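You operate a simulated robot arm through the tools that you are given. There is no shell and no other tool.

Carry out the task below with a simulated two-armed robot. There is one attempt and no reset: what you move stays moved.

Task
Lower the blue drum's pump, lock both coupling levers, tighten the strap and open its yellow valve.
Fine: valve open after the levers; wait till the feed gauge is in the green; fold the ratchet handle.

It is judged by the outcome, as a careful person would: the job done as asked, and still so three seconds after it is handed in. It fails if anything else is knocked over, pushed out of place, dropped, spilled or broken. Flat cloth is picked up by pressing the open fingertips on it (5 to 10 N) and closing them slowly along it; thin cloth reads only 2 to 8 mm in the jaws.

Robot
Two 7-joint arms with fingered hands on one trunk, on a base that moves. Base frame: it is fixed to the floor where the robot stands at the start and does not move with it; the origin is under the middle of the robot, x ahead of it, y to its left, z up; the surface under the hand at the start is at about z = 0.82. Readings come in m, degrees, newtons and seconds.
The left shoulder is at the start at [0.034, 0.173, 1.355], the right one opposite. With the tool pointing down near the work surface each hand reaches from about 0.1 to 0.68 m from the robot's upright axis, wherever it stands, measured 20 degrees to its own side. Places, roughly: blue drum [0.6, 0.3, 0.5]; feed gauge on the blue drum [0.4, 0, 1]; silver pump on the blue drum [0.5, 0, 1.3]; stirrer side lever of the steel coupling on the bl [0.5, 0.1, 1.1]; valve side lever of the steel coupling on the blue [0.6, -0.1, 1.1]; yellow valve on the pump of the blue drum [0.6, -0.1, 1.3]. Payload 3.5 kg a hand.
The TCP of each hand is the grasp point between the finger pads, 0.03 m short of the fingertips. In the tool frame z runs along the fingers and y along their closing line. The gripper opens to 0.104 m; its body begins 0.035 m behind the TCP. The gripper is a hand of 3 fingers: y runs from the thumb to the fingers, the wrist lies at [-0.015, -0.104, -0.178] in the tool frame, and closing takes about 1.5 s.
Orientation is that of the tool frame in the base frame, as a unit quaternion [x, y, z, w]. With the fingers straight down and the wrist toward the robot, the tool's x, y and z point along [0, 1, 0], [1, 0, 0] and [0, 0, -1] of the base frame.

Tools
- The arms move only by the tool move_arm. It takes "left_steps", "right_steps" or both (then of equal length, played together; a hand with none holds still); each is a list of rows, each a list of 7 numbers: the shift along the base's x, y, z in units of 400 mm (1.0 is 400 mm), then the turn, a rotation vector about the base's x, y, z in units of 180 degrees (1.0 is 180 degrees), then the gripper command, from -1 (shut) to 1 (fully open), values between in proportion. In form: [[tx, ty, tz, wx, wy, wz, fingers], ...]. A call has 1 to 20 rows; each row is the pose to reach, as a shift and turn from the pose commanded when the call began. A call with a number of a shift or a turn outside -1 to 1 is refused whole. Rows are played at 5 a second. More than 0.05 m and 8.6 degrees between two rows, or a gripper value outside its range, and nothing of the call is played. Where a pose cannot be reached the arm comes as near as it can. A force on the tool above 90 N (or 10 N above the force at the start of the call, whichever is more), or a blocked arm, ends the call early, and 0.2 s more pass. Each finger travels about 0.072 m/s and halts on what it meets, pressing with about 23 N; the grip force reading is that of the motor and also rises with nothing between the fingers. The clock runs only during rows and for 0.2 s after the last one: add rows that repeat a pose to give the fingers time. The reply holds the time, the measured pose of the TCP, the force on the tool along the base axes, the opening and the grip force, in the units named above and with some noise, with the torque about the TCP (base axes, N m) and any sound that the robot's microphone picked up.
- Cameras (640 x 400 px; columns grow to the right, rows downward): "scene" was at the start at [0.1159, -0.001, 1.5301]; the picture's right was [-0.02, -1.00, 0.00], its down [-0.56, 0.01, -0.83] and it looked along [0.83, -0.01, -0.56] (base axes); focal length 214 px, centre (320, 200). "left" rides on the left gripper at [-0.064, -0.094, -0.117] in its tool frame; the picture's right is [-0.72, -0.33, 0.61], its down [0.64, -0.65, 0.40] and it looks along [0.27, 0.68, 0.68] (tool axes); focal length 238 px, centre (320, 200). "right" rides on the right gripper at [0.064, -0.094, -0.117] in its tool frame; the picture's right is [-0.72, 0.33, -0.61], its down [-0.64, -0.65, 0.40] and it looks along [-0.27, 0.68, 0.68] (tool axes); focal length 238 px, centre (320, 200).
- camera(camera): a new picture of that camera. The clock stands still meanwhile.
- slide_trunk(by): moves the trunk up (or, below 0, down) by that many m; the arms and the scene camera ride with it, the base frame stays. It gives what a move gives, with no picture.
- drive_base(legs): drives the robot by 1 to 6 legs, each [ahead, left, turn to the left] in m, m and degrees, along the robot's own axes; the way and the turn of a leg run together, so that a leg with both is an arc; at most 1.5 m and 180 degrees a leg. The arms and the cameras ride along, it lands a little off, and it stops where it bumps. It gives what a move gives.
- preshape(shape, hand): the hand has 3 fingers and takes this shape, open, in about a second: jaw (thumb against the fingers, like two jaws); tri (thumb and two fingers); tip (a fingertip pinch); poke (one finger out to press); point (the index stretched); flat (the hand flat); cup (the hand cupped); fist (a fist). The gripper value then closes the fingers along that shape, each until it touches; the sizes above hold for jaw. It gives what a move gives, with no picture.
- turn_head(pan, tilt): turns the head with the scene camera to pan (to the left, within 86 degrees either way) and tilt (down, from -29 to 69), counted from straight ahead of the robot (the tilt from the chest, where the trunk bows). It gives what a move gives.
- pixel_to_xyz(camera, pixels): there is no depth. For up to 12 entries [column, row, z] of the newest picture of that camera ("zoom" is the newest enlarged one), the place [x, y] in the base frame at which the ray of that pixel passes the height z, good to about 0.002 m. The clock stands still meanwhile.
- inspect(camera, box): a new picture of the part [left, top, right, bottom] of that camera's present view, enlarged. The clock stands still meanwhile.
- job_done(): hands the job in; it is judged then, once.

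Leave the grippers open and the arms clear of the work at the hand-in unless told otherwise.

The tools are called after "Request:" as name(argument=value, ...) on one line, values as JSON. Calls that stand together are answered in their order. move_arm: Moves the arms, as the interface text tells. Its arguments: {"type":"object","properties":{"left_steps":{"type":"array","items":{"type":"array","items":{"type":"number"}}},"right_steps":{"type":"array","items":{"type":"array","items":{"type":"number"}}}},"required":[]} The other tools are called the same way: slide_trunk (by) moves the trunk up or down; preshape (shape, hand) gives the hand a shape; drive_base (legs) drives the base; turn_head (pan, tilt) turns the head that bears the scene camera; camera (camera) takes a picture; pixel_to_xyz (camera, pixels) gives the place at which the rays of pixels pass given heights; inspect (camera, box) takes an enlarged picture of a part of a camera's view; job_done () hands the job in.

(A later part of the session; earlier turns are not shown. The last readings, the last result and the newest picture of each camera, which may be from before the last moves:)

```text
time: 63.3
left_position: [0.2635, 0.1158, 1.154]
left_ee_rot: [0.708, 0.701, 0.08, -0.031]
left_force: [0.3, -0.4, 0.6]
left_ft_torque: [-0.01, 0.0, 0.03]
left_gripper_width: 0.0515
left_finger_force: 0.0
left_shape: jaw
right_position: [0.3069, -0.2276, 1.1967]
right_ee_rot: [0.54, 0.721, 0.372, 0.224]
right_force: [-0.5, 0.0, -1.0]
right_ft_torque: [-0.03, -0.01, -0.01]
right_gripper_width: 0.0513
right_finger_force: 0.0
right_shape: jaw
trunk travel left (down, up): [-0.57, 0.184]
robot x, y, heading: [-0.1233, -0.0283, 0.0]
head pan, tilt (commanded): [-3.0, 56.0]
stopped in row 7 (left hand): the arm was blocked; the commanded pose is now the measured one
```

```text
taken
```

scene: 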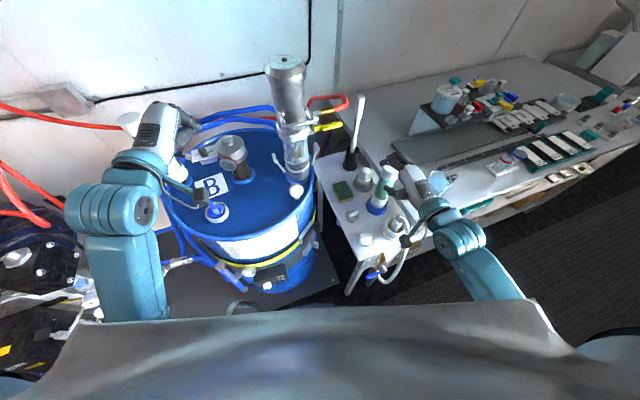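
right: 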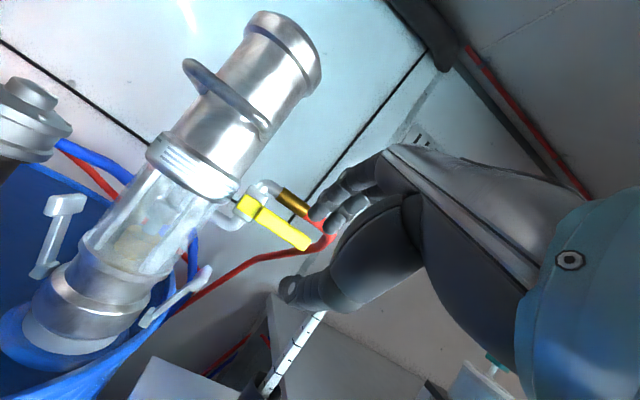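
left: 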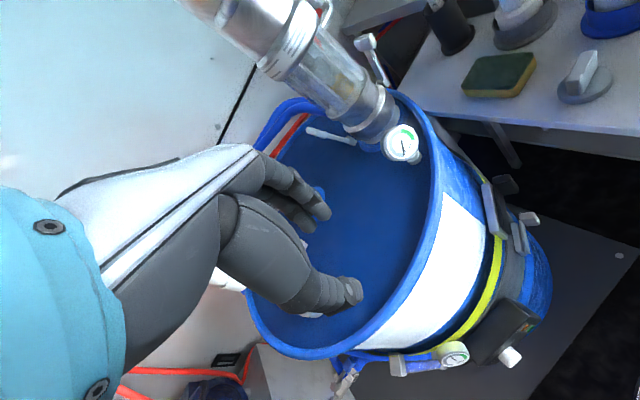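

The left arm stopped as blocked at [0.264,0.116,1.154] with no force on the tool, probably a self-limit; fine for viewing. The ratchet is at (500,205) in this view, so I'll enlarge it.

Request:
inspect(camera="left", box=[440, 150, 560, 260])

Request:
camera(camera="scene")

```text
3.64 times, centred on (500, 205) of left
```

zoom: 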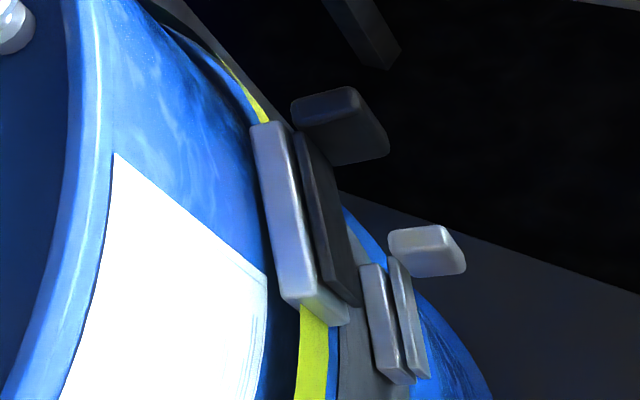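

```text
taken
```

scene: 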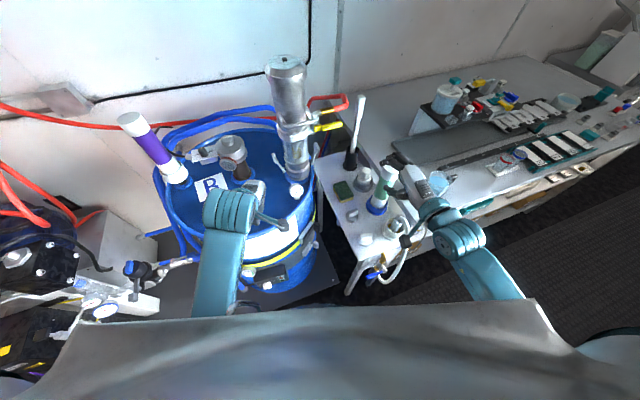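

I see the ratchet better: a silver frame plate on the yellow strap, a dark handle bar lying along it, and a dark grip block at its far end. I want a closer look from the right hand's camera: I'll move the left hand back out to the left and bring the right hand, tool-down and yawed 48°, to about [0.26,-0.12,1.1].

Request:
move_arm(left_steps=[[0.01, 0.04, 0.03, 0, 0, 0, 0], [0.02, 0.08, 0.06, 0, 0, 0, 0], [0.03, 0.12, 0.1, 0, 0, 0, 0], [0.05, 0.16, 0.14, 0, 0, 0, 0], [0.07, 0.2, 0.18, 0, 0, 0, 0], [0.09, 0.24, 0.22, 0, 0, 0, 0], [0.1, 0.28, 0.25, 0, 0, 0, 0], [0.1, 0.3, 0.25, 0, 0, 0, 0], [0.1, 0.3, 0.25, 0, 0, 0, 0]], right_steps=[[-0.015, 0.034, -0.03, -0.0223, 0.0286, 0.0205, 0], [-0.029, 0.068, -0.061, -0.0445, 0.0571, 0.041, 0], [-0.044, 0.101, -0.091, -0.0668, 0.0857, 0.0615, 0], [-0.059, 0.135, -0.121, -0.0891, 0.1142, 0.082, 0], [-0.073, 0.169, -0.152, -0.1113, 0.1428, 0.1024, 0], [-0.088, 0.203, -0.182, -0.1336, 0.1713, 0.1229, 0], [-0.103, 0.236, -0.212, -0.1558, 0.1999, 0.1434, 0], [-0.1175, 0.27, -0.2425, -0.1781, 0.2284, 0.1639, 0], [-0.1175, 0.27, -0.2425, -0.1781, 0.2284, 0.1639, 0]])

Request:
camera(camera="right")

Request:
camera(camera="scene")

```text
time: 65.3
left_position: [0.3026, 0.2332, 1.2549]
left_ee_rot: [0.709, 0.7, 0.078, -0.031]
left_force: [0.2, -1.1, -0.7]
left_ft_torque: [0.01, 0.03, 0.01]
left_gripper_width: 0.0515
left_finger_force: 0.1
left_shape: jaw
right_position: [0.2622, -0.1193, 1.0993]
right_ee_rot: [0.358, 0.934, -0.001, 0.0]
right_force: [-0.1, -0.3, 0.1]
right_ft_torque: [0.02, 0.0, 0.01]
right_gripper_width: 0.0515
right_finger_force: 0.1
right_shape: jaw
trunk travel left (down, up): [-0.57, 0.184]
robot x, y, heading: [-0.1229, -0.0233, -0.0]
head pan, tilt (commanded): [-3.0, 56.0]
```

```text
taken
```

right: 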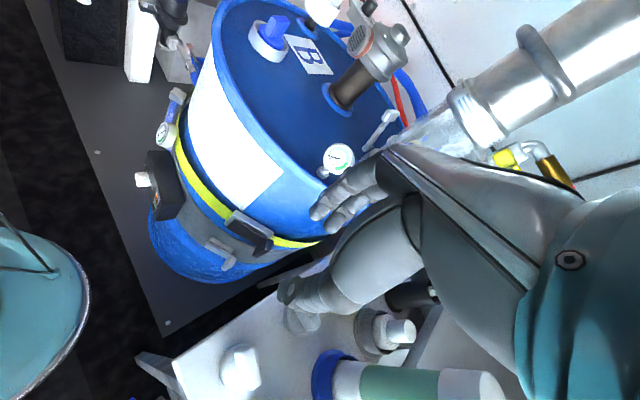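

```text
taken
```

scene: 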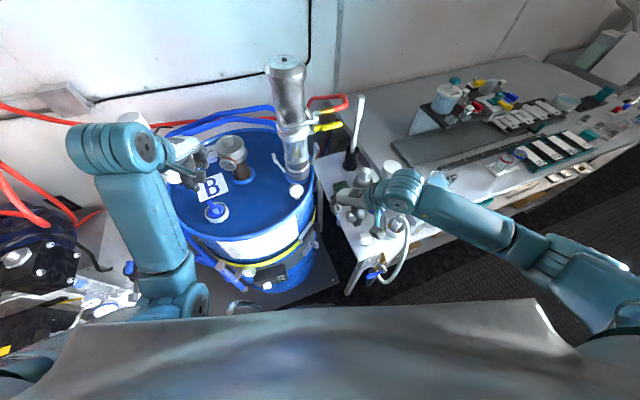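

The right camera now sees the ratchet at (250,230). I'll enlarge it.

Request:
inspect(camera="right", box=[190, 190, 310, 275])

Request:
pixel_to_xyz(camera="zoom", pixels=[[320, 200, 0.7], [320, 200, 0.72]])

Request:
inspect(camera="right", box=[0, 180, 160, 400])

```text
4.71 times, centred on (250, 232) of right
```

zoom: 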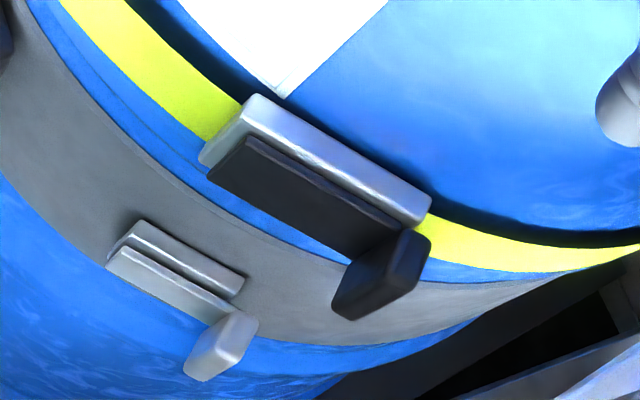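

```text
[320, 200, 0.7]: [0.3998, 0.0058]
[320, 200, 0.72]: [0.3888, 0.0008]
```

```text
1.82 times, centred on (80, 290) of right
```

zoom: 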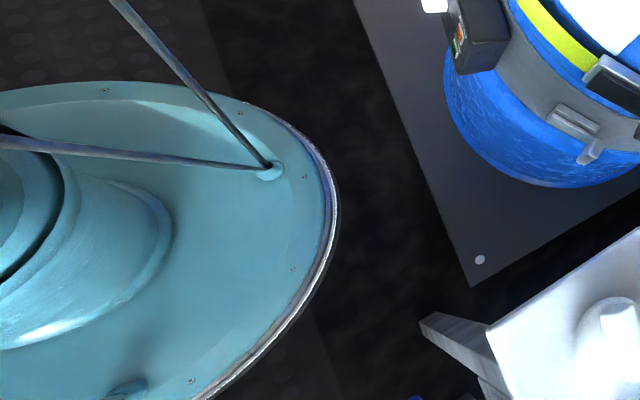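

This shows the ratchet clearly: silver frame, dark handle plate folded along its outer side, dark grip at the far end (382,275) sticking outward. I'll get rays for the grip and plate ends from this same view.

Request:
inspect(camera="right", box=[190, 190, 310, 275])

Request:
pixel_to_xyz(camera="zoom", pixels=[[382, 275, 0.68], [382, 275, 0.7], [382, 275, 0.72], [345, 305, 0.68], [345, 305, 0.7], [345, 305, 0.72], [425, 245, 0.7], [425, 245, 0.72], [225, 165, 0.7], [225, 165, 0.72], [428, 205, 0.72], [245, 100, 0.72]])

Request:
inspect(camera="scene", box=[290, 210, 350, 255])

```text
4.71 times, centred on (250, 232) of right
```

zoom: 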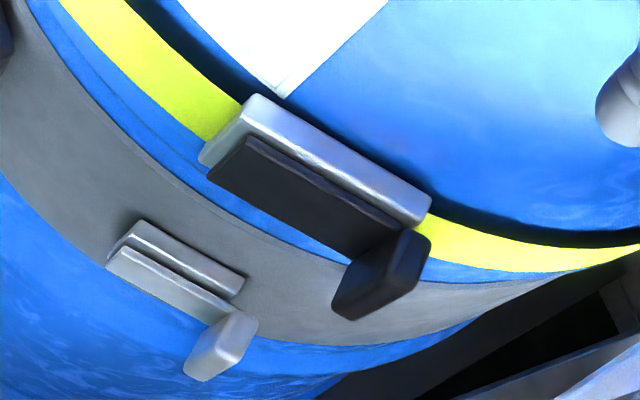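

```text
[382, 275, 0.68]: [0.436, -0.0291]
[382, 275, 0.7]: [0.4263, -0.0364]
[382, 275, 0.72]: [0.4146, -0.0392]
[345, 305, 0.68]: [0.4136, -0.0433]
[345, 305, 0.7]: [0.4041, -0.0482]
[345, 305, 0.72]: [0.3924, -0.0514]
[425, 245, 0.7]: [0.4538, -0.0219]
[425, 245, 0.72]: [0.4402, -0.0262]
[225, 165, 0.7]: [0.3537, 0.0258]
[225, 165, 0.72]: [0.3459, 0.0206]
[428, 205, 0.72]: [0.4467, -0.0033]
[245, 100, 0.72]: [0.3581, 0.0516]
```

```text
8.89 times, centred on (320, 232) of scene
```

zoom: 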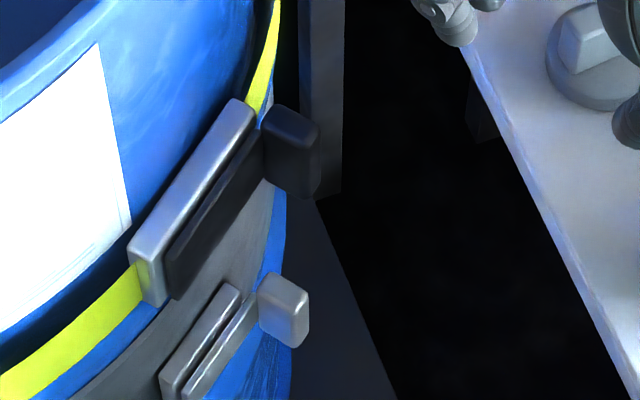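

The grip block sticks out from the handle plate's far end at about [0.426,-0.036,0.70], with the hinge likely at the plate's near end, about [0.354,0.026]. The left arm suits pinching it from above. First I'll clear the right hand: up and to the right, tool-down.

Request:
move_arm(right_steps=[[0.0, -0.03, 0.1, 0, 0, -0.0267, 0], [0.01, -0.07, 0.2, 0, 0, -0.0533, 0], [0.03, -0.11, 0.3, 0, 0, -0.08, 0], [0.05, -0.15, 0.4, 0, 0, -0.1067, 0], [0.08, -0.19, 0.5, 0, 0, -0.1333, 0], [0.12, -0.23, 0.6, 0, 0, -0.16, 0], [0.16, -0.27, 0.7, 0, 0, -0.1867, 0], [0.2, -0.31, 0.8, 0, 0, -0.2133, 0], [0.24, -0.35, 0.9, 0, 0, -0.24, 0], [0.26, -0.37, 0.99, 0, 0, -0.2667, 0], [0.26, -0.37, 0.99, 0, 0, -0.2667, 0]])

Request:
camera(camera="scene")

```text
time: 67.7
left_position: [0.3034, 0.2344, 1.2548]
left_ee_rot: [0.708, 0.701, 0.078, -0.031]
left_force: [0.4, -0.2, 0.4]
left_ft_torque: [0.0, 0.02, 0.0]
left_gripper_width: 0.0517
left_finger_force: 0.0
left_shape: jaw
right_position: [0.3643, -0.2663, 1.4985]
right_ee_rot: [0.708, 0.707, 0.0, 0.0]
right_force: [0.6, -0.1, 0.2]
right_ft_torque: [-0.05, 0.01, -0.01]
right_gripper_width: 0.0517
right_finger_force: 0.0
right_shape: jaw
trunk travel left (down, up): [-0.57, 0.184]
robot x, y, heading: [-0.1215, -0.026, -0.0]
head pan, tilt (commanded): [-3.0, 56.0]
```

```text
taken
```

scene: 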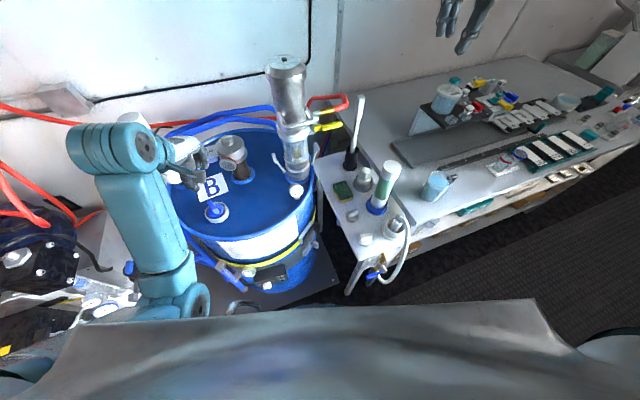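

Right hand is parked at z 1.5; I'll raise it a bit more and bring the left hand in front of the corridor at about [0.31,-0.06,1.25], tool-down with 15° yaw to the right.

Request:
move_arm(left_steps=[[0.002, -0.092, 0, -0.0058, 0.0034, -0.01, 0], [0.004, -0.184, 0, -0.0115, 0.0069, -0.02, 0], [0.007, -0.276, 0, -0.0173, 0.0103, -0.03, 0], [0.009, -0.368, 0, -0.023, 0.0138, -0.04, 0], [0.011, -0.46, 0, -0.0288, 0.0172, -0.05, 0], [0.013, -0.552, 0, -0.0345, 0.0206, -0.06, 0], [0.015, -0.644, 0, -0.0403, 0.0241, -0.07, 0], [0.0175, -0.735, 0, -0.046, 0.0275, -0.08, 0], [0.0175, -0.735, 0, -0.046, 0.0275, -0.08, 0]], right_steps=[[0, 0, 0.06, 0, 0, 0, 0], [0, 0, 0.12, 0, 0, 0, 0], [0, 0, 0.18, 0, 0, 0, 0], [0, 0, 0.24, 0, 0, 0, 0], [0, 0, 0.3, 0, 0, 0, 0], [0, 0, 0.3, 0, 0, 0, 0], [0, 0, 0.3, 0, 0, 0, 0], [0, 0, 0.3, 0, 0, 0, 0], [0, 0, 0.3, 0, 0, 0, 0]])

Request:
camera(camera="left")

Request:
camera(camera="scene")

```text
time: 69.4
left_position: [0.33, 0.0271, 1.219]
left_ee_rot: [0.763, 0.641, 0.057, -0.063]
left_force: [0.8, -0.7, -0.3]
left_ft_torque: [-0.02, 0.0, 0.02]
left_gripper_width: 0.0515
left_finger_force: 0.1
left_shape: jaw
right_position: [0.365, -0.2657, 1.6166]
right_ee_rot: [0.707, 0.707, 0.0, 0.0]
right_force: [1.2, -0.2, 0.7]
right_ft_torque: [-0.01, 0.0, 0.0]
right_gripper_width: 0.0519
right_finger_force: 0.0
right_shape: jaw
trunk travel left (down, up): [-0.57, 0.184]
robot x, y, heading: [-0.1175, -0.0241, -0.2]
head pan, tilt (commanded): [-3.0, 56.0]
stopped in row 8 (left hand): the arm was blocked; the commanded pose is now the measured one
```

```text
taken
```

left: 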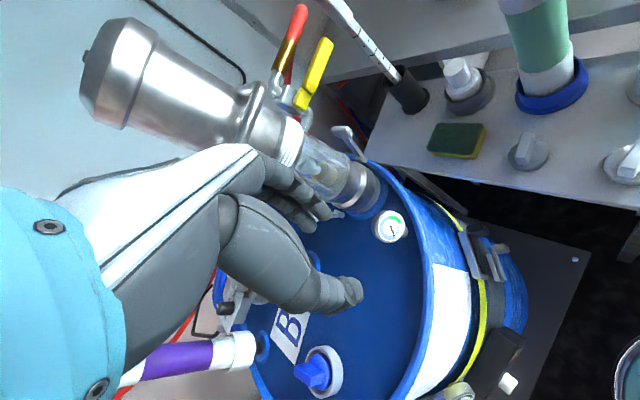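

```text
taken
```

scene: 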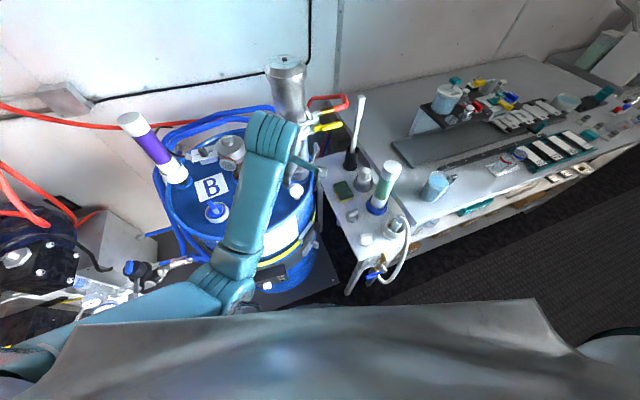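

The left arm is blocked crossing over in front of the chest. Turning the base about 20° to the right puts the ratchet some 20° to the left arm's own side. First I check where the bench's front edge lies for the parked right arm, at scene (440,248) and (620,175).

Request:
pixel_to_xyz(camera="scene", pixels=[[440, 240, 0.82], [540, 200, 0.82], [630, 160, 0.82], [395, 245, 0.83], [355, 265, 0.83], [345, 290, 0.8], [385, 168, 1.05], [400, 200, 0.85], [397, 225, 0.9]])

Request:
inspect(camera="scene", box=[320, 160, 480, 300])

```text
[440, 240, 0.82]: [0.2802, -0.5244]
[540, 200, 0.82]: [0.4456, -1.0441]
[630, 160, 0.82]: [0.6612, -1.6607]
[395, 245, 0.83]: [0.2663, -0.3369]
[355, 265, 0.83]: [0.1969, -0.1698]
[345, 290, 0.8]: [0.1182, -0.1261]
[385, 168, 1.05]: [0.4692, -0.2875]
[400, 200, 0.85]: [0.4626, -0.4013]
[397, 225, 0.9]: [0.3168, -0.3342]
```

```text
2.86 times, centred on (400, 230) of scene
```

zoom: 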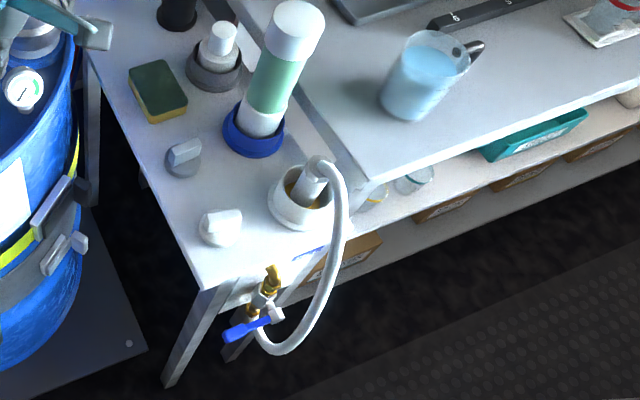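

The bench lies at x > 0.25 and low (0.82), so the parked right arm at z ≥ 1.27 will be clear. I turn the base 20° to the right in place.

Request:
drive_base(legs=[[0, 0, -20]])

Request:
turn_head(pan=15, tilt=55)

Request:
camera(camera="scene")

```text
time: 70.9
left_position: [0.3192, -0.1308, 1.2185]
left_ee_rot: [0.863, 0.498, 0.066, -0.053]
left_force: [1.1, -1.1, 1.4]
left_ft_torque: [0.0, 0.02, 0.02]
left_gripper_width: 0.0516
left_finger_force: 0.1
left_shape: jaw
right_position: [0.2529, -0.4178, 1.6166]
right_ee_rot: [0.819, 0.574, 0.0, 0.0]
right_force: [0.0, 1.0, 0.4]
right_ft_torque: [0.0, 0.0, 0.01]
right_gripper_width: 0.0514
right_finger_force: 0.0
right_shape: jaw
trunk travel left (down, up): [-0.57, 0.184]
robot x, y, heading: [-0.1212, -0.0268, -20.2]
head pan, tilt (commanded): [-3.0, 56.0]
```

```text
time: 71.7
left_position: [0.3194, -0.1307, 1.2179]
left_ee_rot: [0.863, 0.498, 0.068, -0.053]
left_force: [0.3, 0.1, 0.5]
left_ft_torque: [0.02, 0.02, 0.04]
left_gripper_width: 0.0516
left_finger_force: 0.1
left_shape: jaw
right_position: [0.2527, -0.4169, 1.6168]
right_ee_rot: [0.819, 0.574, 0.0, -0.001]
right_force: [0.6, 0.0, -0.4]
right_ft_torque: [-0.01, -0.03, 0.04]
right_gripper_width: 0.0517
right_finger_force: 0.0
right_shape: jaw
trunk travel left (down, up): [-0.57, 0.184]
robot x, y, heading: [-0.123, -0.0288, -20.3]
head pan, tilt (commanded): [15.0, 55.0]
```

```text
taken
```

scene: 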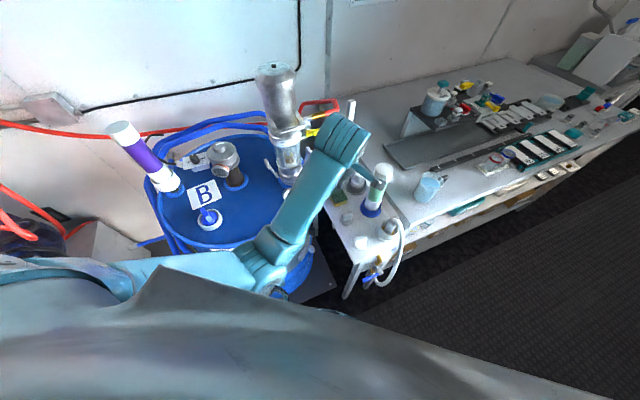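

Heading is -20°. The left hand is at [0.319,-0.131,1.218]; I'll level its small tilt and bring it over the corridor at about [0.33,-0.05,1.2], yaw -30°.

Request:
move_arm(left_steps=[[0.007, 0.05, -0.01, -0.0128, 0.0052, 0, 0], [0.014, 0.1, -0.02, -0.0255, 0.0104, 0, 0], [0.021, 0.15, -0.035, -0.0383, 0.0155, 0, 0], [0.0275, 0.2, -0.045, -0.051, 0.0207, 0, 0], [0.0275, 0.2, -0.045, -0.051, 0.0207, 0, 0]])

Request:
camera(camera="left")

```text
time: 72.9
left_position: [0.3289, -0.051, 1.1999]
left_ee_rot: [0.866, 0.499, -0.002, 0.001]
left_force: [0.0, 0.5, 0.3]
left_ft_torque: [0.02, -0.02, 0.0]
left_gripper_width: 0.0515
left_finger_force: 0.2
left_shape: jaw
right_position: [0.2523, -0.4171, 1.6169]
right_ee_rot: [0.819, 0.574, -0.001, -0.001]
right_force: [0.1, -0.6, 0.4]
right_ft_torque: [0.03, 0.0, 0.04]
right_gripper_width: 0.0516
right_finger_force: 0.1
right_shape: jaw
trunk travel left (down, up): [-0.57, 0.184]
robot x, y, heading: [-0.1228, -0.0237, -19.9]
head pan, tilt (commanded): [15.0, 55.0]
```

```text
taken
```

left: 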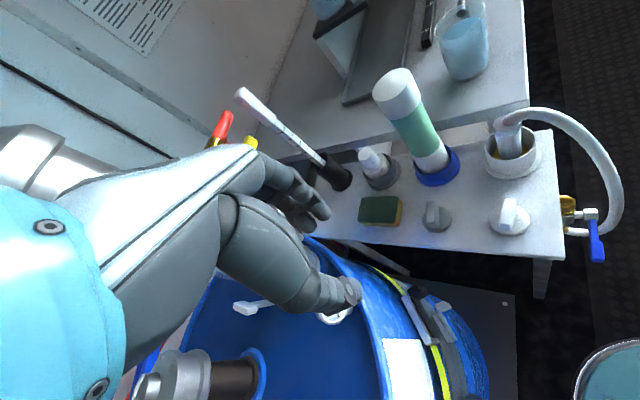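

The hand is over the corridor, with the ratchet visible at left-view (430,310). Before lowering the trunk I check where the left elbow is (scene pixel (262,268)).

Request:
pixel_to_xyz(camera="scene", pixels=[[262, 268, 1.0], [262, 268, 1.1], [262, 268, 1.2], [262, 268, 1.3], [280, 290, 1.1], [280, 290, 1.2]])

Request:
camera(camera="scene")

Request:
camera(camera="right")

```text
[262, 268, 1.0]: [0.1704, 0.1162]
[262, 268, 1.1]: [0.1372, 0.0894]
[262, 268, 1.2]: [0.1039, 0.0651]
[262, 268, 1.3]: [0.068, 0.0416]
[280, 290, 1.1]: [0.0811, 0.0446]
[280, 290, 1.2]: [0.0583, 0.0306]
```

```text
taken
```

scene: 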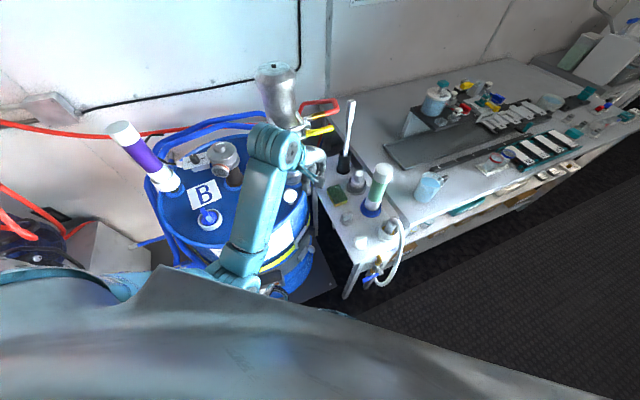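

```text
taken
```

right: 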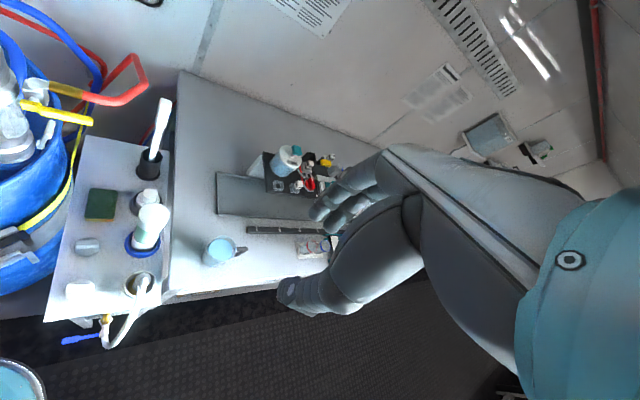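

The elbow sits around [0.13,0.09,1.1], well in front of the drum, so lowering by 0.3 m is clear. I'll lower the trunk.

Request:
slide_trunk(by=-0.3)

Request:
camera(camera="left")

Request:
camera(camera="scene")

```text
time: 75.9
left_position: [0.3295, -0.0506, 0.9007]
left_ee_rot: [0.866, 0.5, -0.002, 0.001]
left_force: [-0.8, 0.2, -0.1]
left_ft_torque: [0.03, -0.03, 0.01]
left_gripper_width: 0.0519
left_finger_force: 0.1
left_shape: jaw
right_position: [0.2518, -0.4175, 1.3172]
right_ee_rot: [0.819, 0.574, 0.0, 0.0]
right_force: [-1.0, 0.3, -0.2]
right_ft_torque: [-0.01, 0.02, 0.0]
right_gripper_width: 0.0518
right_finger_force: 0.0
right_shape: jaw
trunk travel left (down, up): [-0.27, 0.484]
robot x, y, heading: [-0.1243, -0.0233, -20.0]
head pan, tilt (commanded): [15.0, 55.0]
```

```text
taken
```

left: 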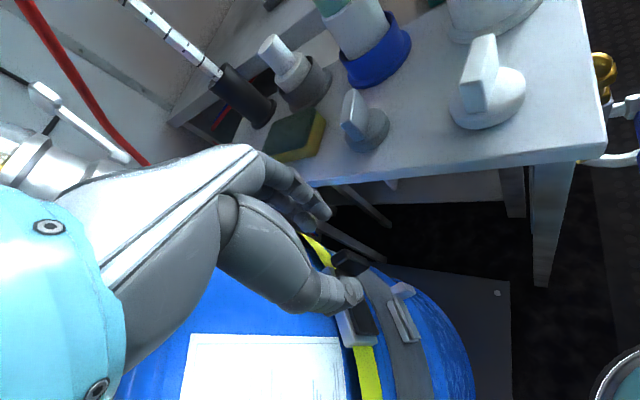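

```text
taken
```

scene: 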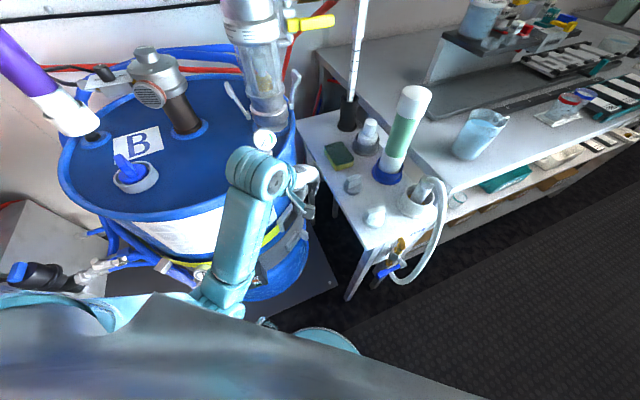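

The left hand hovers at z 0.90 in the corridor and the ratchet is right ahead, partly behind the thumb at (350,285). I'll enlarge both views.

Request:
inspect(camera="left", box=[280, 210, 480, 350])

Request:
inspect(camera="scene", box=[230, 150, 350, 260])

```text
2.86 times, centred on (380, 280) of left
```

zoom: 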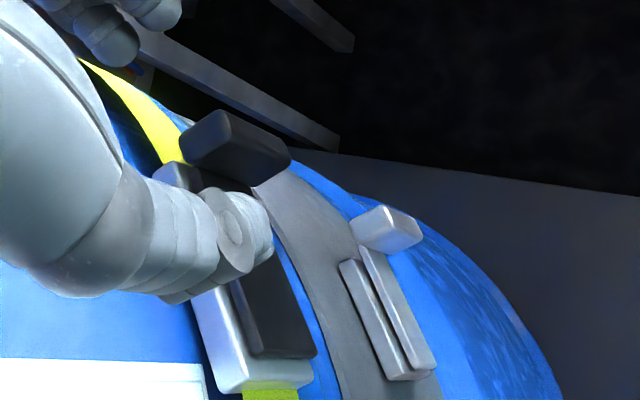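

```text
3.64 times, centred on (290, 205) of scene
```

zoom: 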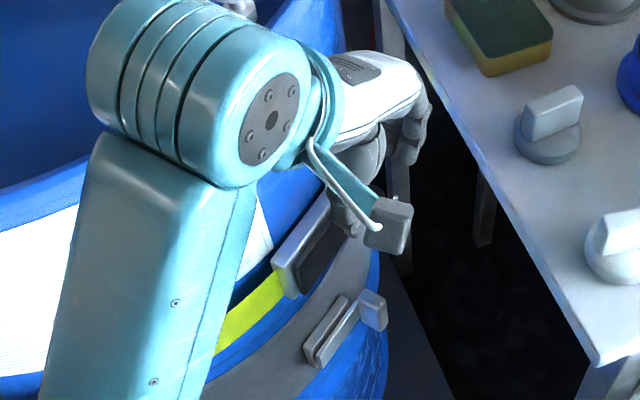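

In this view vertical runs from upper left to lower right, so the grip is a vertical block with its top face at zoom (208,127). I'll take rays for its top corners at plausible heights, plus the plate's near end.

Request:
inspect(camera="left", box=[310, 230, 410, 350])

Request:
pixel_to_xyz(camera="left", pixels=[[340.8, 254.5, 0.72], [340.8, 254.5, 0.73], [340.8, 254.5, 0.74], [332.8, 259, 0.73], [343.3, 248, 0.73], [352, 255, 0.73], [361, 269.5, 0.67], [361, 269.5, 0.69]])

```text
3.33 times, centred on (360, 290) of left
```

zoom: 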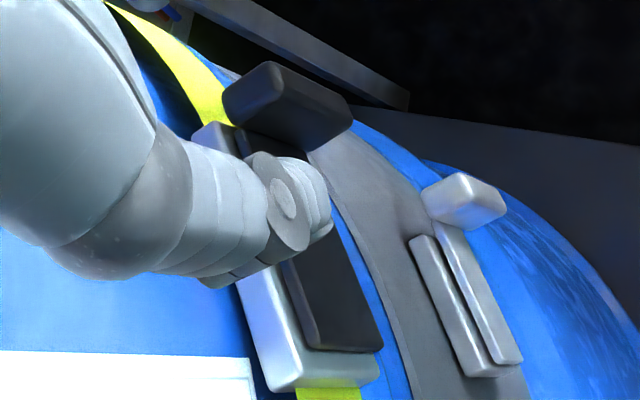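

```text
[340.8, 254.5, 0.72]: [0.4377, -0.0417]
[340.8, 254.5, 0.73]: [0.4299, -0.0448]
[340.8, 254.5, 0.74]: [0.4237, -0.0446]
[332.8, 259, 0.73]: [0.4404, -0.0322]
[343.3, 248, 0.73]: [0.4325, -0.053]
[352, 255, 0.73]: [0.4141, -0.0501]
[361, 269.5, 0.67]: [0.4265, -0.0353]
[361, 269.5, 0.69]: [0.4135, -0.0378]
```

The grip measures about 28 × 17 mm and 60 mm tall, centred near [0.427,-0.038,0.70]. To know the clearance from the drum I'll fit the rim from points in the scene picture.

Request:
pixel_to_xyz(camera="scene", pixels=[[60, 175, 0.95], [85, 203, 0.95], [130, 219, 0.95], [180, 217, 0.95], [295, 130, 0.95], [288, 160, 0.95], [200, 213, 0.95]])

Request:
camera(camera="right")

```text
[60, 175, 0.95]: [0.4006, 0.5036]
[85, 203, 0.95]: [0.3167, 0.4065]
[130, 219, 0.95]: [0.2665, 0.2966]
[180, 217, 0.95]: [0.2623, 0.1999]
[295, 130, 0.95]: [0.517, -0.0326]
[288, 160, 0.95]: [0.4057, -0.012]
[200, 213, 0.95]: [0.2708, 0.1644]
```

```text
taken
```

right: 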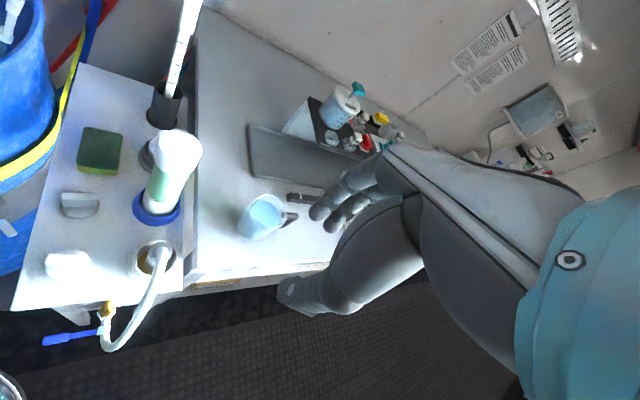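

The rim fits a circle centred [0.574,0.243] with radius about 0.31; the body under it is narrower. So the wrist must stay outside 0.31 while passing the rim. I'll turn the left hand to yaw -10° and go to about [0.36,-0.055,0.82], opening a bit more.

Request:
move_arm(left_steps=[[0.02, -0.003, -0.04, 0, 0, 0.03, 0.15], [0.04, -0.006, -0.09, 0, 0, 0.06, 0.15], [0.06, -0.01, -0.15, 0, 0, 0.09, 0.15], [0.075, -0.0125, -0.2, 0, 0, 0.111, 0.15], [0.075, -0.0125, -0.2, 0, 0, 0.111, 0.15]])

Request:
camera(camera="left")

Request:
inspect(camera="scene", box=[200, 110, 360, 260])

```text
time: 77.1
left_position: [0.3607, -0.056, 0.822]
left_ee_rot: [0.766, 0.643, -0.002, 0.001]
left_force: [-0.9, -0.6, -0.1]
left_ft_torque: [0.01, 0.01, 0.03]
left_gripper_width: 0.0597
left_finger_force: 0.1
left_shape: jaw
right_position: [0.2518, -0.4176, 1.3176]
right_ee_rot: [0.819, 0.574, 0.0, 0.0]
right_force: [-0.9, 1.0, 0.7]
right_ft_torque: [0.03, -0.01, -0.03]
right_gripper_width: 0.0515
right_finger_force: 0.1
right_shape: jaw
trunk travel left (down, up): [-0.27, 0.484]
robot x, y, heading: [-0.1233, -0.0241, -19.9]
head pan, tilt (commanded): [15.0, 55.0]
```

```text
taken
```

left: 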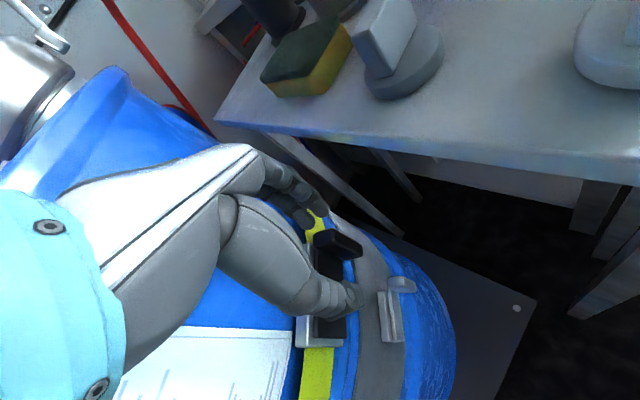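

```text
2.67 times, centred on (280, 185) of scene
```

zoom: 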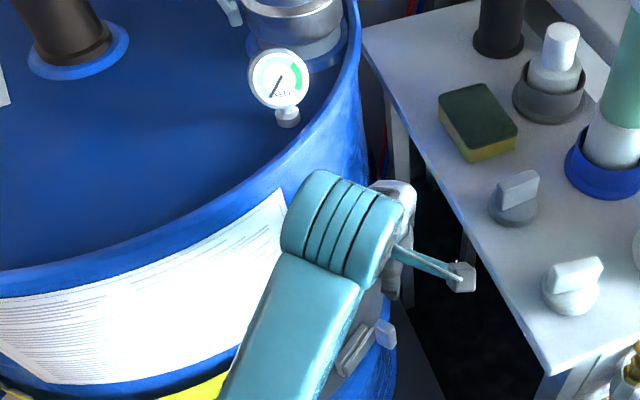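

Now the grip block at left-view (337,243) appears between the thumb (348,298) and the fingers (310,205). I'll take its rays from this closer position.

Request:
inspect(camera="left", box=[280, 180, 400, 330])

Request:
pixel_to_xyz(camera="left", pixels=[[322, 238, 0.73], [337, 245, 0.7], [337, 245, 0.71], [355, 250, 0.68], [355, 250, 0.7], [318, 243, 0.73], [327, 231, 0.73]])

```text
2.67 times, centred on (340, 255) of left
```

zoom: 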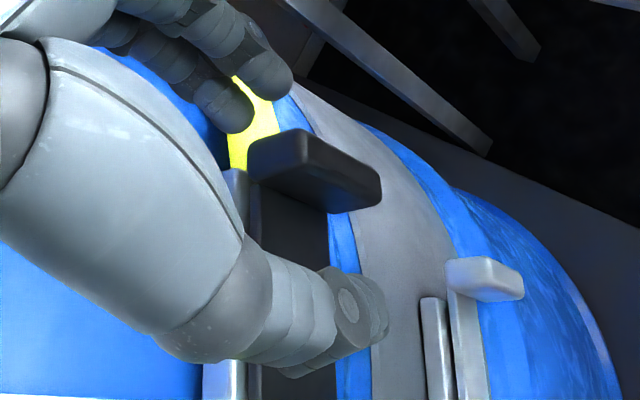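

```text
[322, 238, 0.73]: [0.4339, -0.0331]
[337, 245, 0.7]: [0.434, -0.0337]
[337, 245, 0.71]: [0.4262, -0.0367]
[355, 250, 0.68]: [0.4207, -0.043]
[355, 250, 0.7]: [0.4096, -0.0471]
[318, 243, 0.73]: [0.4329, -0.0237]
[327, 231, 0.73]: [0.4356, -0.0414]
```

The grip centre is at about [0.431,-0.036,0.70] with its top at 0.73. I'll move over it at z 0.80 (tips at 0.77), staying outside the rim.

Request:
move_arm(left_steps=[[0.04, 0.01, -0.015, 0, 0, 0, 0.15], [0.085, 0.02, -0.03, 0, 0, 0, 0.15], [0.13, 0.03, -0.045, 0, 0, 0, 0.15], [0.17, 0.04, -0.055, 0, 0, 0, 0.15], [0.17, 0.04, -0.055, 0, 0, 0, 0.15]])

Request:
inspect(camera="left", box=[240, 150, 420, 330])

Request:
inspect(camera="scene", box=[200, 110, 360, 260])

```text
time: 78.3
left_position: [0.4282, -0.0413, 0.7997]
left_ee_rot: [0.767, 0.642, -0.002, 0.002]
left_force: [-0.3, 0.2, 0.0]
left_ft_torque: [0.03, -0.01, -0.03]
left_gripper_width: 0.0593
left_finger_force: 0.1
left_shape: jaw
right_position: [0.2532, -0.4166, 1.3171]
right_ee_rot: [0.819, 0.574, 0.0, 0.001]
right_force: [-0.1, 0.7, -0.4]
right_ft_torque: [0.01, 0.01, 0.0]
right_gripper_width: 0.0517
right_finger_force: 0.1
right_shape: jaw
trunk travel left (down, up): [-0.27, 0.484]
robot x, y, heading: [-0.1232, -0.0265, -19.6]
head pan, tilt (commanded): [15.0, 55.0]
```

```text
2.22 times, centred on (330, 240) of left
```

zoom: 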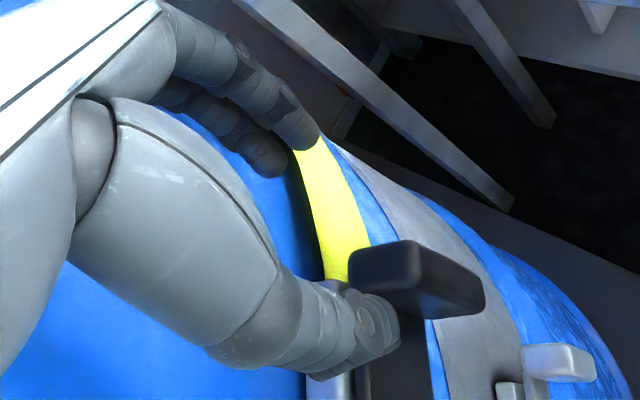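

```text
2.67 times, centred on (280, 185) of scene
```

zoom: 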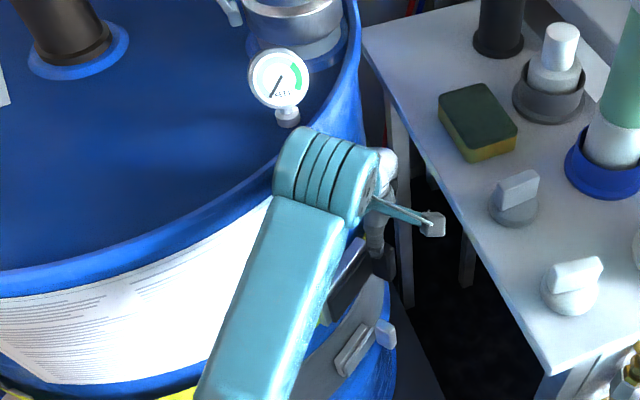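

By the camera geometry, the pinch point will line up with the grip once lowered by 0.10 m; thumb and fingers clear the plate and drum. I'll descend to z 0.70.

Request:
move_arm(left_steps=[[0, 0, -0.06, 0, 0, 0, 0.15], [0, 0, -0.12, 0, 0, 0, 0.15], [0, 0, -0.17, 0, 0, 0, 0.15], [0, 0, -0.21, 0, 0, 0, 0.15], [0, 0, -0.245, 0, 0, 0, 0.15], [0, 0, -0.245, 0, 0, 0, 0.15]])

Request:
inspect(camera="left", box=[240, 150, 420, 330])

Request:
inspect(camera="scene", box=[200, 110, 360, 260])

```text
time: 79.7
left_position: [0.4283, -0.0414, 0.7022]
left_ee_rot: [0.767, 0.642, -0.002, 0.002]
left_force: [-3.3, 1.3, 7.6]
left_ft_torque: [-0.14, 0.03, -0.09]
left_gripper_width: 0.0599
left_finger_force: 0.1
left_shape: jaw
right_position: [0.2516, -0.4164, 1.3173]
right_ee_rot: [0.819, 0.574, 0.0, 0.001]
right_force: [0.1, 0.3, 0.3]
right_ft_torque: [-0.02, 0.04, 0.02]
right_gripper_width: 0.0513
right_finger_force: 0.1
right_shape: jaw
trunk travel left (down, up): [-0.27, 0.484]
robot x, y, heading: [-0.1263, -0.0268, -19.8]
head pan, tilt (commanded): [15.0, 55.0]
```

```text
2.22 times, centred on (330, 240) of left
```

zoom: 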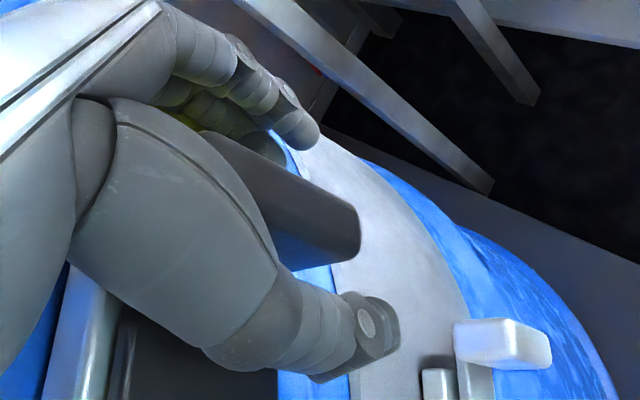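

```text
2.67 times, centred on (280, 185) of scene
```

zoom: 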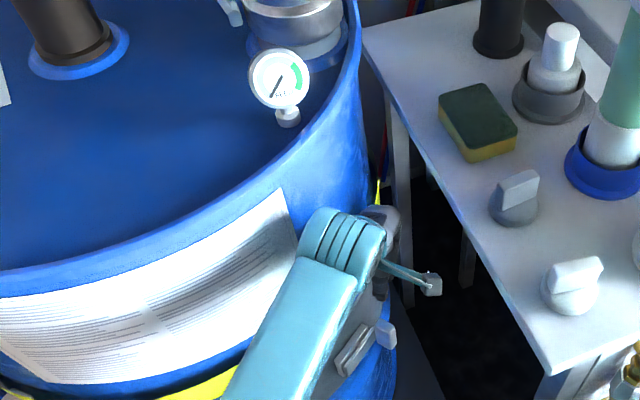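

The grip block now sits between the thumb and the fingers (zoom (300,200)); 7.6 N upward says the palm just touches its top. I'll raise 6 mm and close the fingers on it.

Request:
move_arm(left_steps=[[0, 0, 0.015, 0, 0, 0, 0.15], [0, 0, 0.015, 0, 0, 0, -0.3], [0, 0, 0.015, 0, 0, 0, -1], [0, 0, 0.015, 0, 0, 0, -1], [0, 0, 0.015, 0, 0, 0, -1], [0, 0, 0.015, 0, 0, 0, -1], [0, 0, 0.015, 0, 0, 0, -1]])

Request:
inspect(camera="left", box=[240, 150, 420, 330])

```text
time: 81.3
left_position: [0.4269, -0.041, 0.7061]
left_ee_rot: [0.766, 0.643, -0.001, 0.002]
left_force: [-2.2, -0.5, -2.8]
left_ft_torque: [-0.09, -0.19, -0.08]
left_gripper_width: 0.0158
left_finger_force: 22.6
left_shape: jaw
right_position: [0.2532, -0.4167, 1.3171]
right_ee_rot: [0.819, 0.574, 0.0, 0.0]
right_force: [-0.4, 0.7, 0.0]
right_ft_torque: [-0.02, -0.02, 0.01]
right_gripper_width: 0.0515
right_finger_force: 0.1
right_shape: jaw
trunk travel left (down, up): [-0.27, 0.484]
robot x, y, heading: [-0.1216, -0.0247, -20.0]
head pan, tilt (commanded): [15.0, 55.0]
```

```text
2.22 times, centred on (330, 240) of left
```

zoom: 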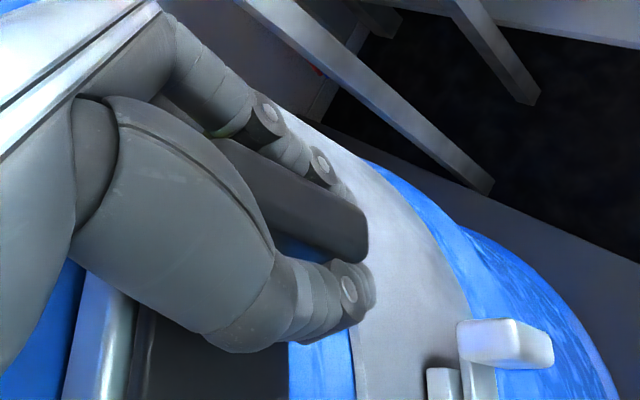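

The pinch holds (width 15.8 mm, 22.6 N). I'll swing the grip outward along its arc about the near-end hinge, first by about 10°, turning the hand along.

Request:
move_arm(left_steps=[[-0.0077, -0.0077, 0, 0, 0, -0.0139, -1], [-0.0154, -0.0154, 0, 0, 0, -0.0278, -1], [-0.0235, -0.0222, 0, 0, 0, -0.0417, -1], [-0.032, -0.0293, 0, 0, 0, -0.0556, -1], [-0.032, -0.0293, 0, 0, 0, -0.0556, -1]])

Request:
inspect(camera="left", box=[240, 150, 420, 330])

Request:
inspect(camera="scene", box=[230, 160, 330, 260])

```text
time: 82.5
left_position: [0.4159, -0.0512, 0.7058]
left_ee_rot: [0.82, 0.572, -0.002, 0.0]
left_force: [-0.8, 0.1, -5.7]
left_ft_torque: [-0.08, -0.19, -0.07]
left_gripper_width: 0.016
left_finger_force: 22.6
left_shape: jaw
right_position: [0.2535, -0.4162, 1.3164]
right_ee_rot: [0.819, 0.574, 0.0, -0.001]
right_force: [-0.3, 0.7, 0.1]
right_ft_torque: [0.0, -0.01, -0.01]
right_gripper_width: 0.0516
right_finger_force: 0.0
right_shape: jaw
trunk travel left (down, up): [-0.27, 0.484]
robot x, y, heading: [-0.1212, -0.0267, -19.7]
head pan, tilt (commanded): [15.0, 55.0]
```

```text
2.22 times, centred on (330, 240) of left
```

zoom: 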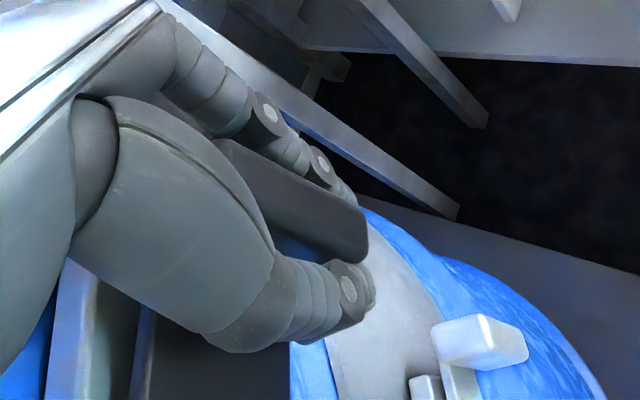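

```text
4.00 times, centred on (280, 210) of scene
```

zoom: 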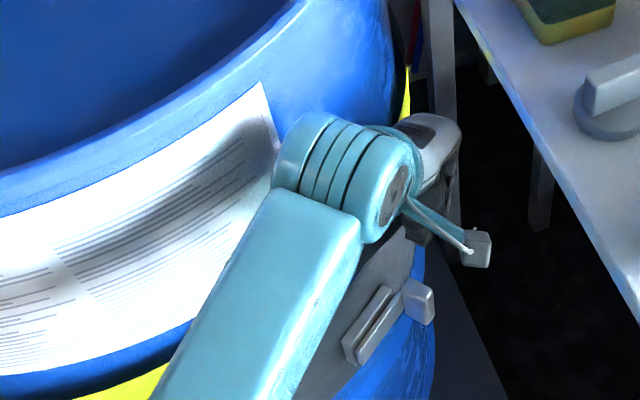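

The handle follows easily (the gap to the frame widens, grip still held). I'll continue along the arc to about 45° open, listening for clicks.

Request:
move_arm(left_steps=[[-0.0178, -0.0125, 0, 0, 0, -0.0278, -1], [-0.0366, -0.0233, 0, 0, 0, -0.0556, -1], [-0.0562, -0.0325, 0, 0, 0, -0.0833, -1], [-0.0766, -0.0399, 0, 0, 0, -0.1111, -1], [-0.0976, -0.0455, 0, 0, 0, -0.1389, -1], [-0.119, -0.0493, 0, 0, 0, -0.1667, -1], [-0.1406, -0.0512, 0, 0, 0, -0.1944, -1]])

Request:
inspect(camera="left", box=[240, 150, 420, 330])

Request:
inspect(camera="scene", box=[230, 160, 330, 260])

```text
time: 84.1
left_position: [0.3591, -0.0729, 0.7062]
left_ee_rot: [0.954, 0.299, -0.001, 0.001]
left_force: [1.4, -8.6, -2.7]
left_ft_torque: [-0.22, -0.06, -0.07]
left_gripper_width: 0.015
left_finger_force: 23.2
left_shape: jaw
right_position: [0.2533, -0.4171, 1.3172]
right_ee_rot: [0.819, 0.574, -0.001, 0.001]
right_force: [-0.3, 0.4, 0.5]
right_ft_torque: [-0.01, -0.02, -0.01]
right_gripper_width: 0.0516
right_finger_force: 0.1
right_shape: jaw
trunk travel left (down, up): [-0.27, 0.484]
robot x, y, heading: [-0.1202, -0.027, -20.0]
head pan, tilt (commanded): [15.0, 55.0]
```

```text
2.22 times, centred on (330, 240) of left
```

zoom: 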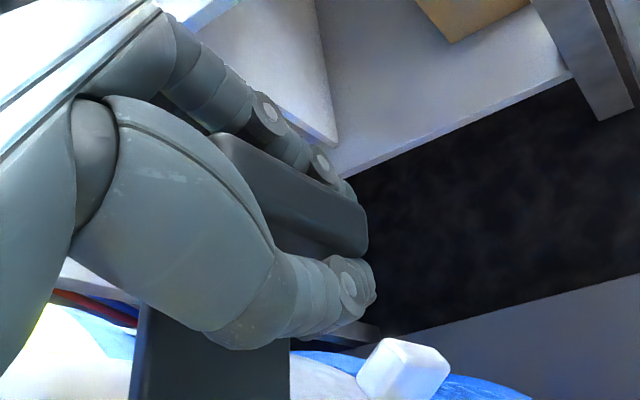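

```text
4.00 times, centred on (280, 210) of scene
```

zoom: 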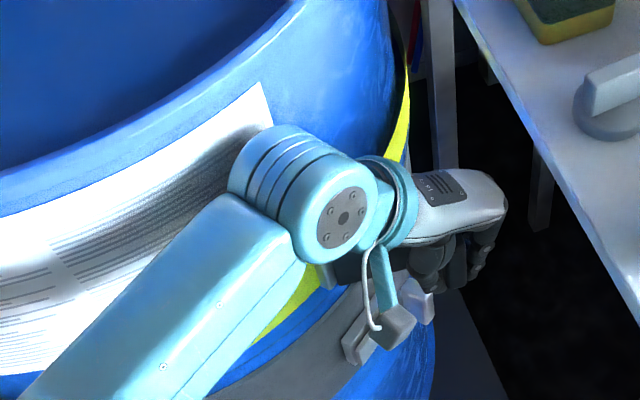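

Open to about 45° with the grip still firmly held. I'll continue to about 60° and then bring it back, to see what one stroke does.

Request:
move_arm(left_steps=[[-0.0217, 0.0, 0, 0, 0, -0.0278, -1], [-0.0433, 0.0019, 0, 0, 0, -0.0556, -1], [-0.0647, 0.0057, 0, 0, 0, -0.0833, -1], [-0.0647, 0.0057, 0, 0, 0, -0.0833, -1]])

Request:
inspect(camera="left", box=[240, 150, 420, 330])

Request:
inspect(camera="scene", box=[230, 160, 330, 260])

```text
time: 85.1
left_position: [0.3331, -0.0704, 0.7061]
left_ee_rot: [0.985, 0.172, -0.002, 0.001]
left_force: [-3.3, -13.8, -1.7]
left_ft_torque: [-0.32, 0.04, -0.05]
left_gripper_width: 0.0144
left_finger_force: 22.6
left_shape: jaw
right_position: [0.2524, -0.4188, 1.3164]
right_ee_rot: [0.819, 0.574, -0.001, 0.0]
right_force: [-0.7, 0.2, 0.3]
right_ft_torque: [0.03, -0.01, 0.0]
right_gripper_width: 0.0515
right_finger_force: 0.0
right_shape: jaw
trunk travel left (down, up): [-0.27, 0.484]
robot x, y, heading: [-0.122, -0.0287, -20.2]
head pan, tilt (commanded): [15.0, 55.0]
```

```text
2.22 times, centred on (330, 240) of left
```

zoom: 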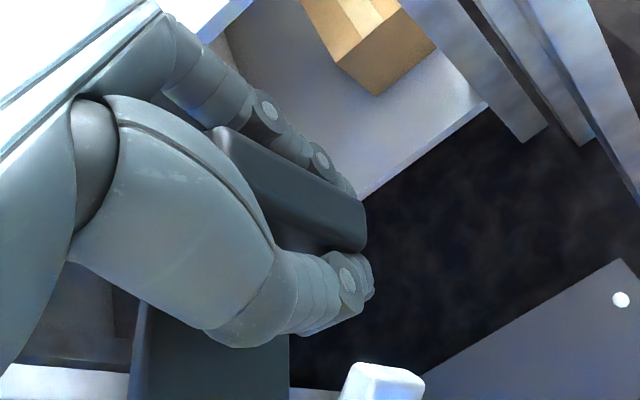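

```text
4.00 times, centred on (280, 210) of scene
```

zoom: 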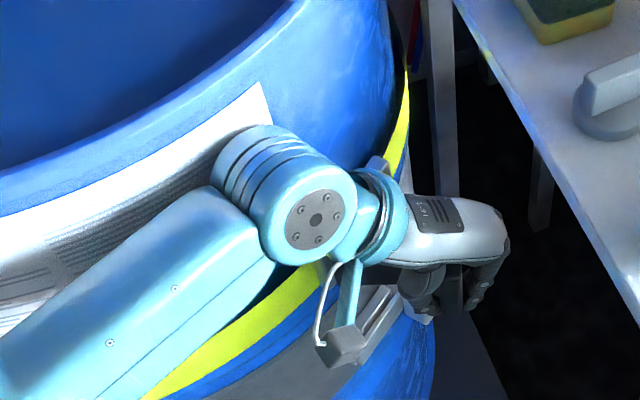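

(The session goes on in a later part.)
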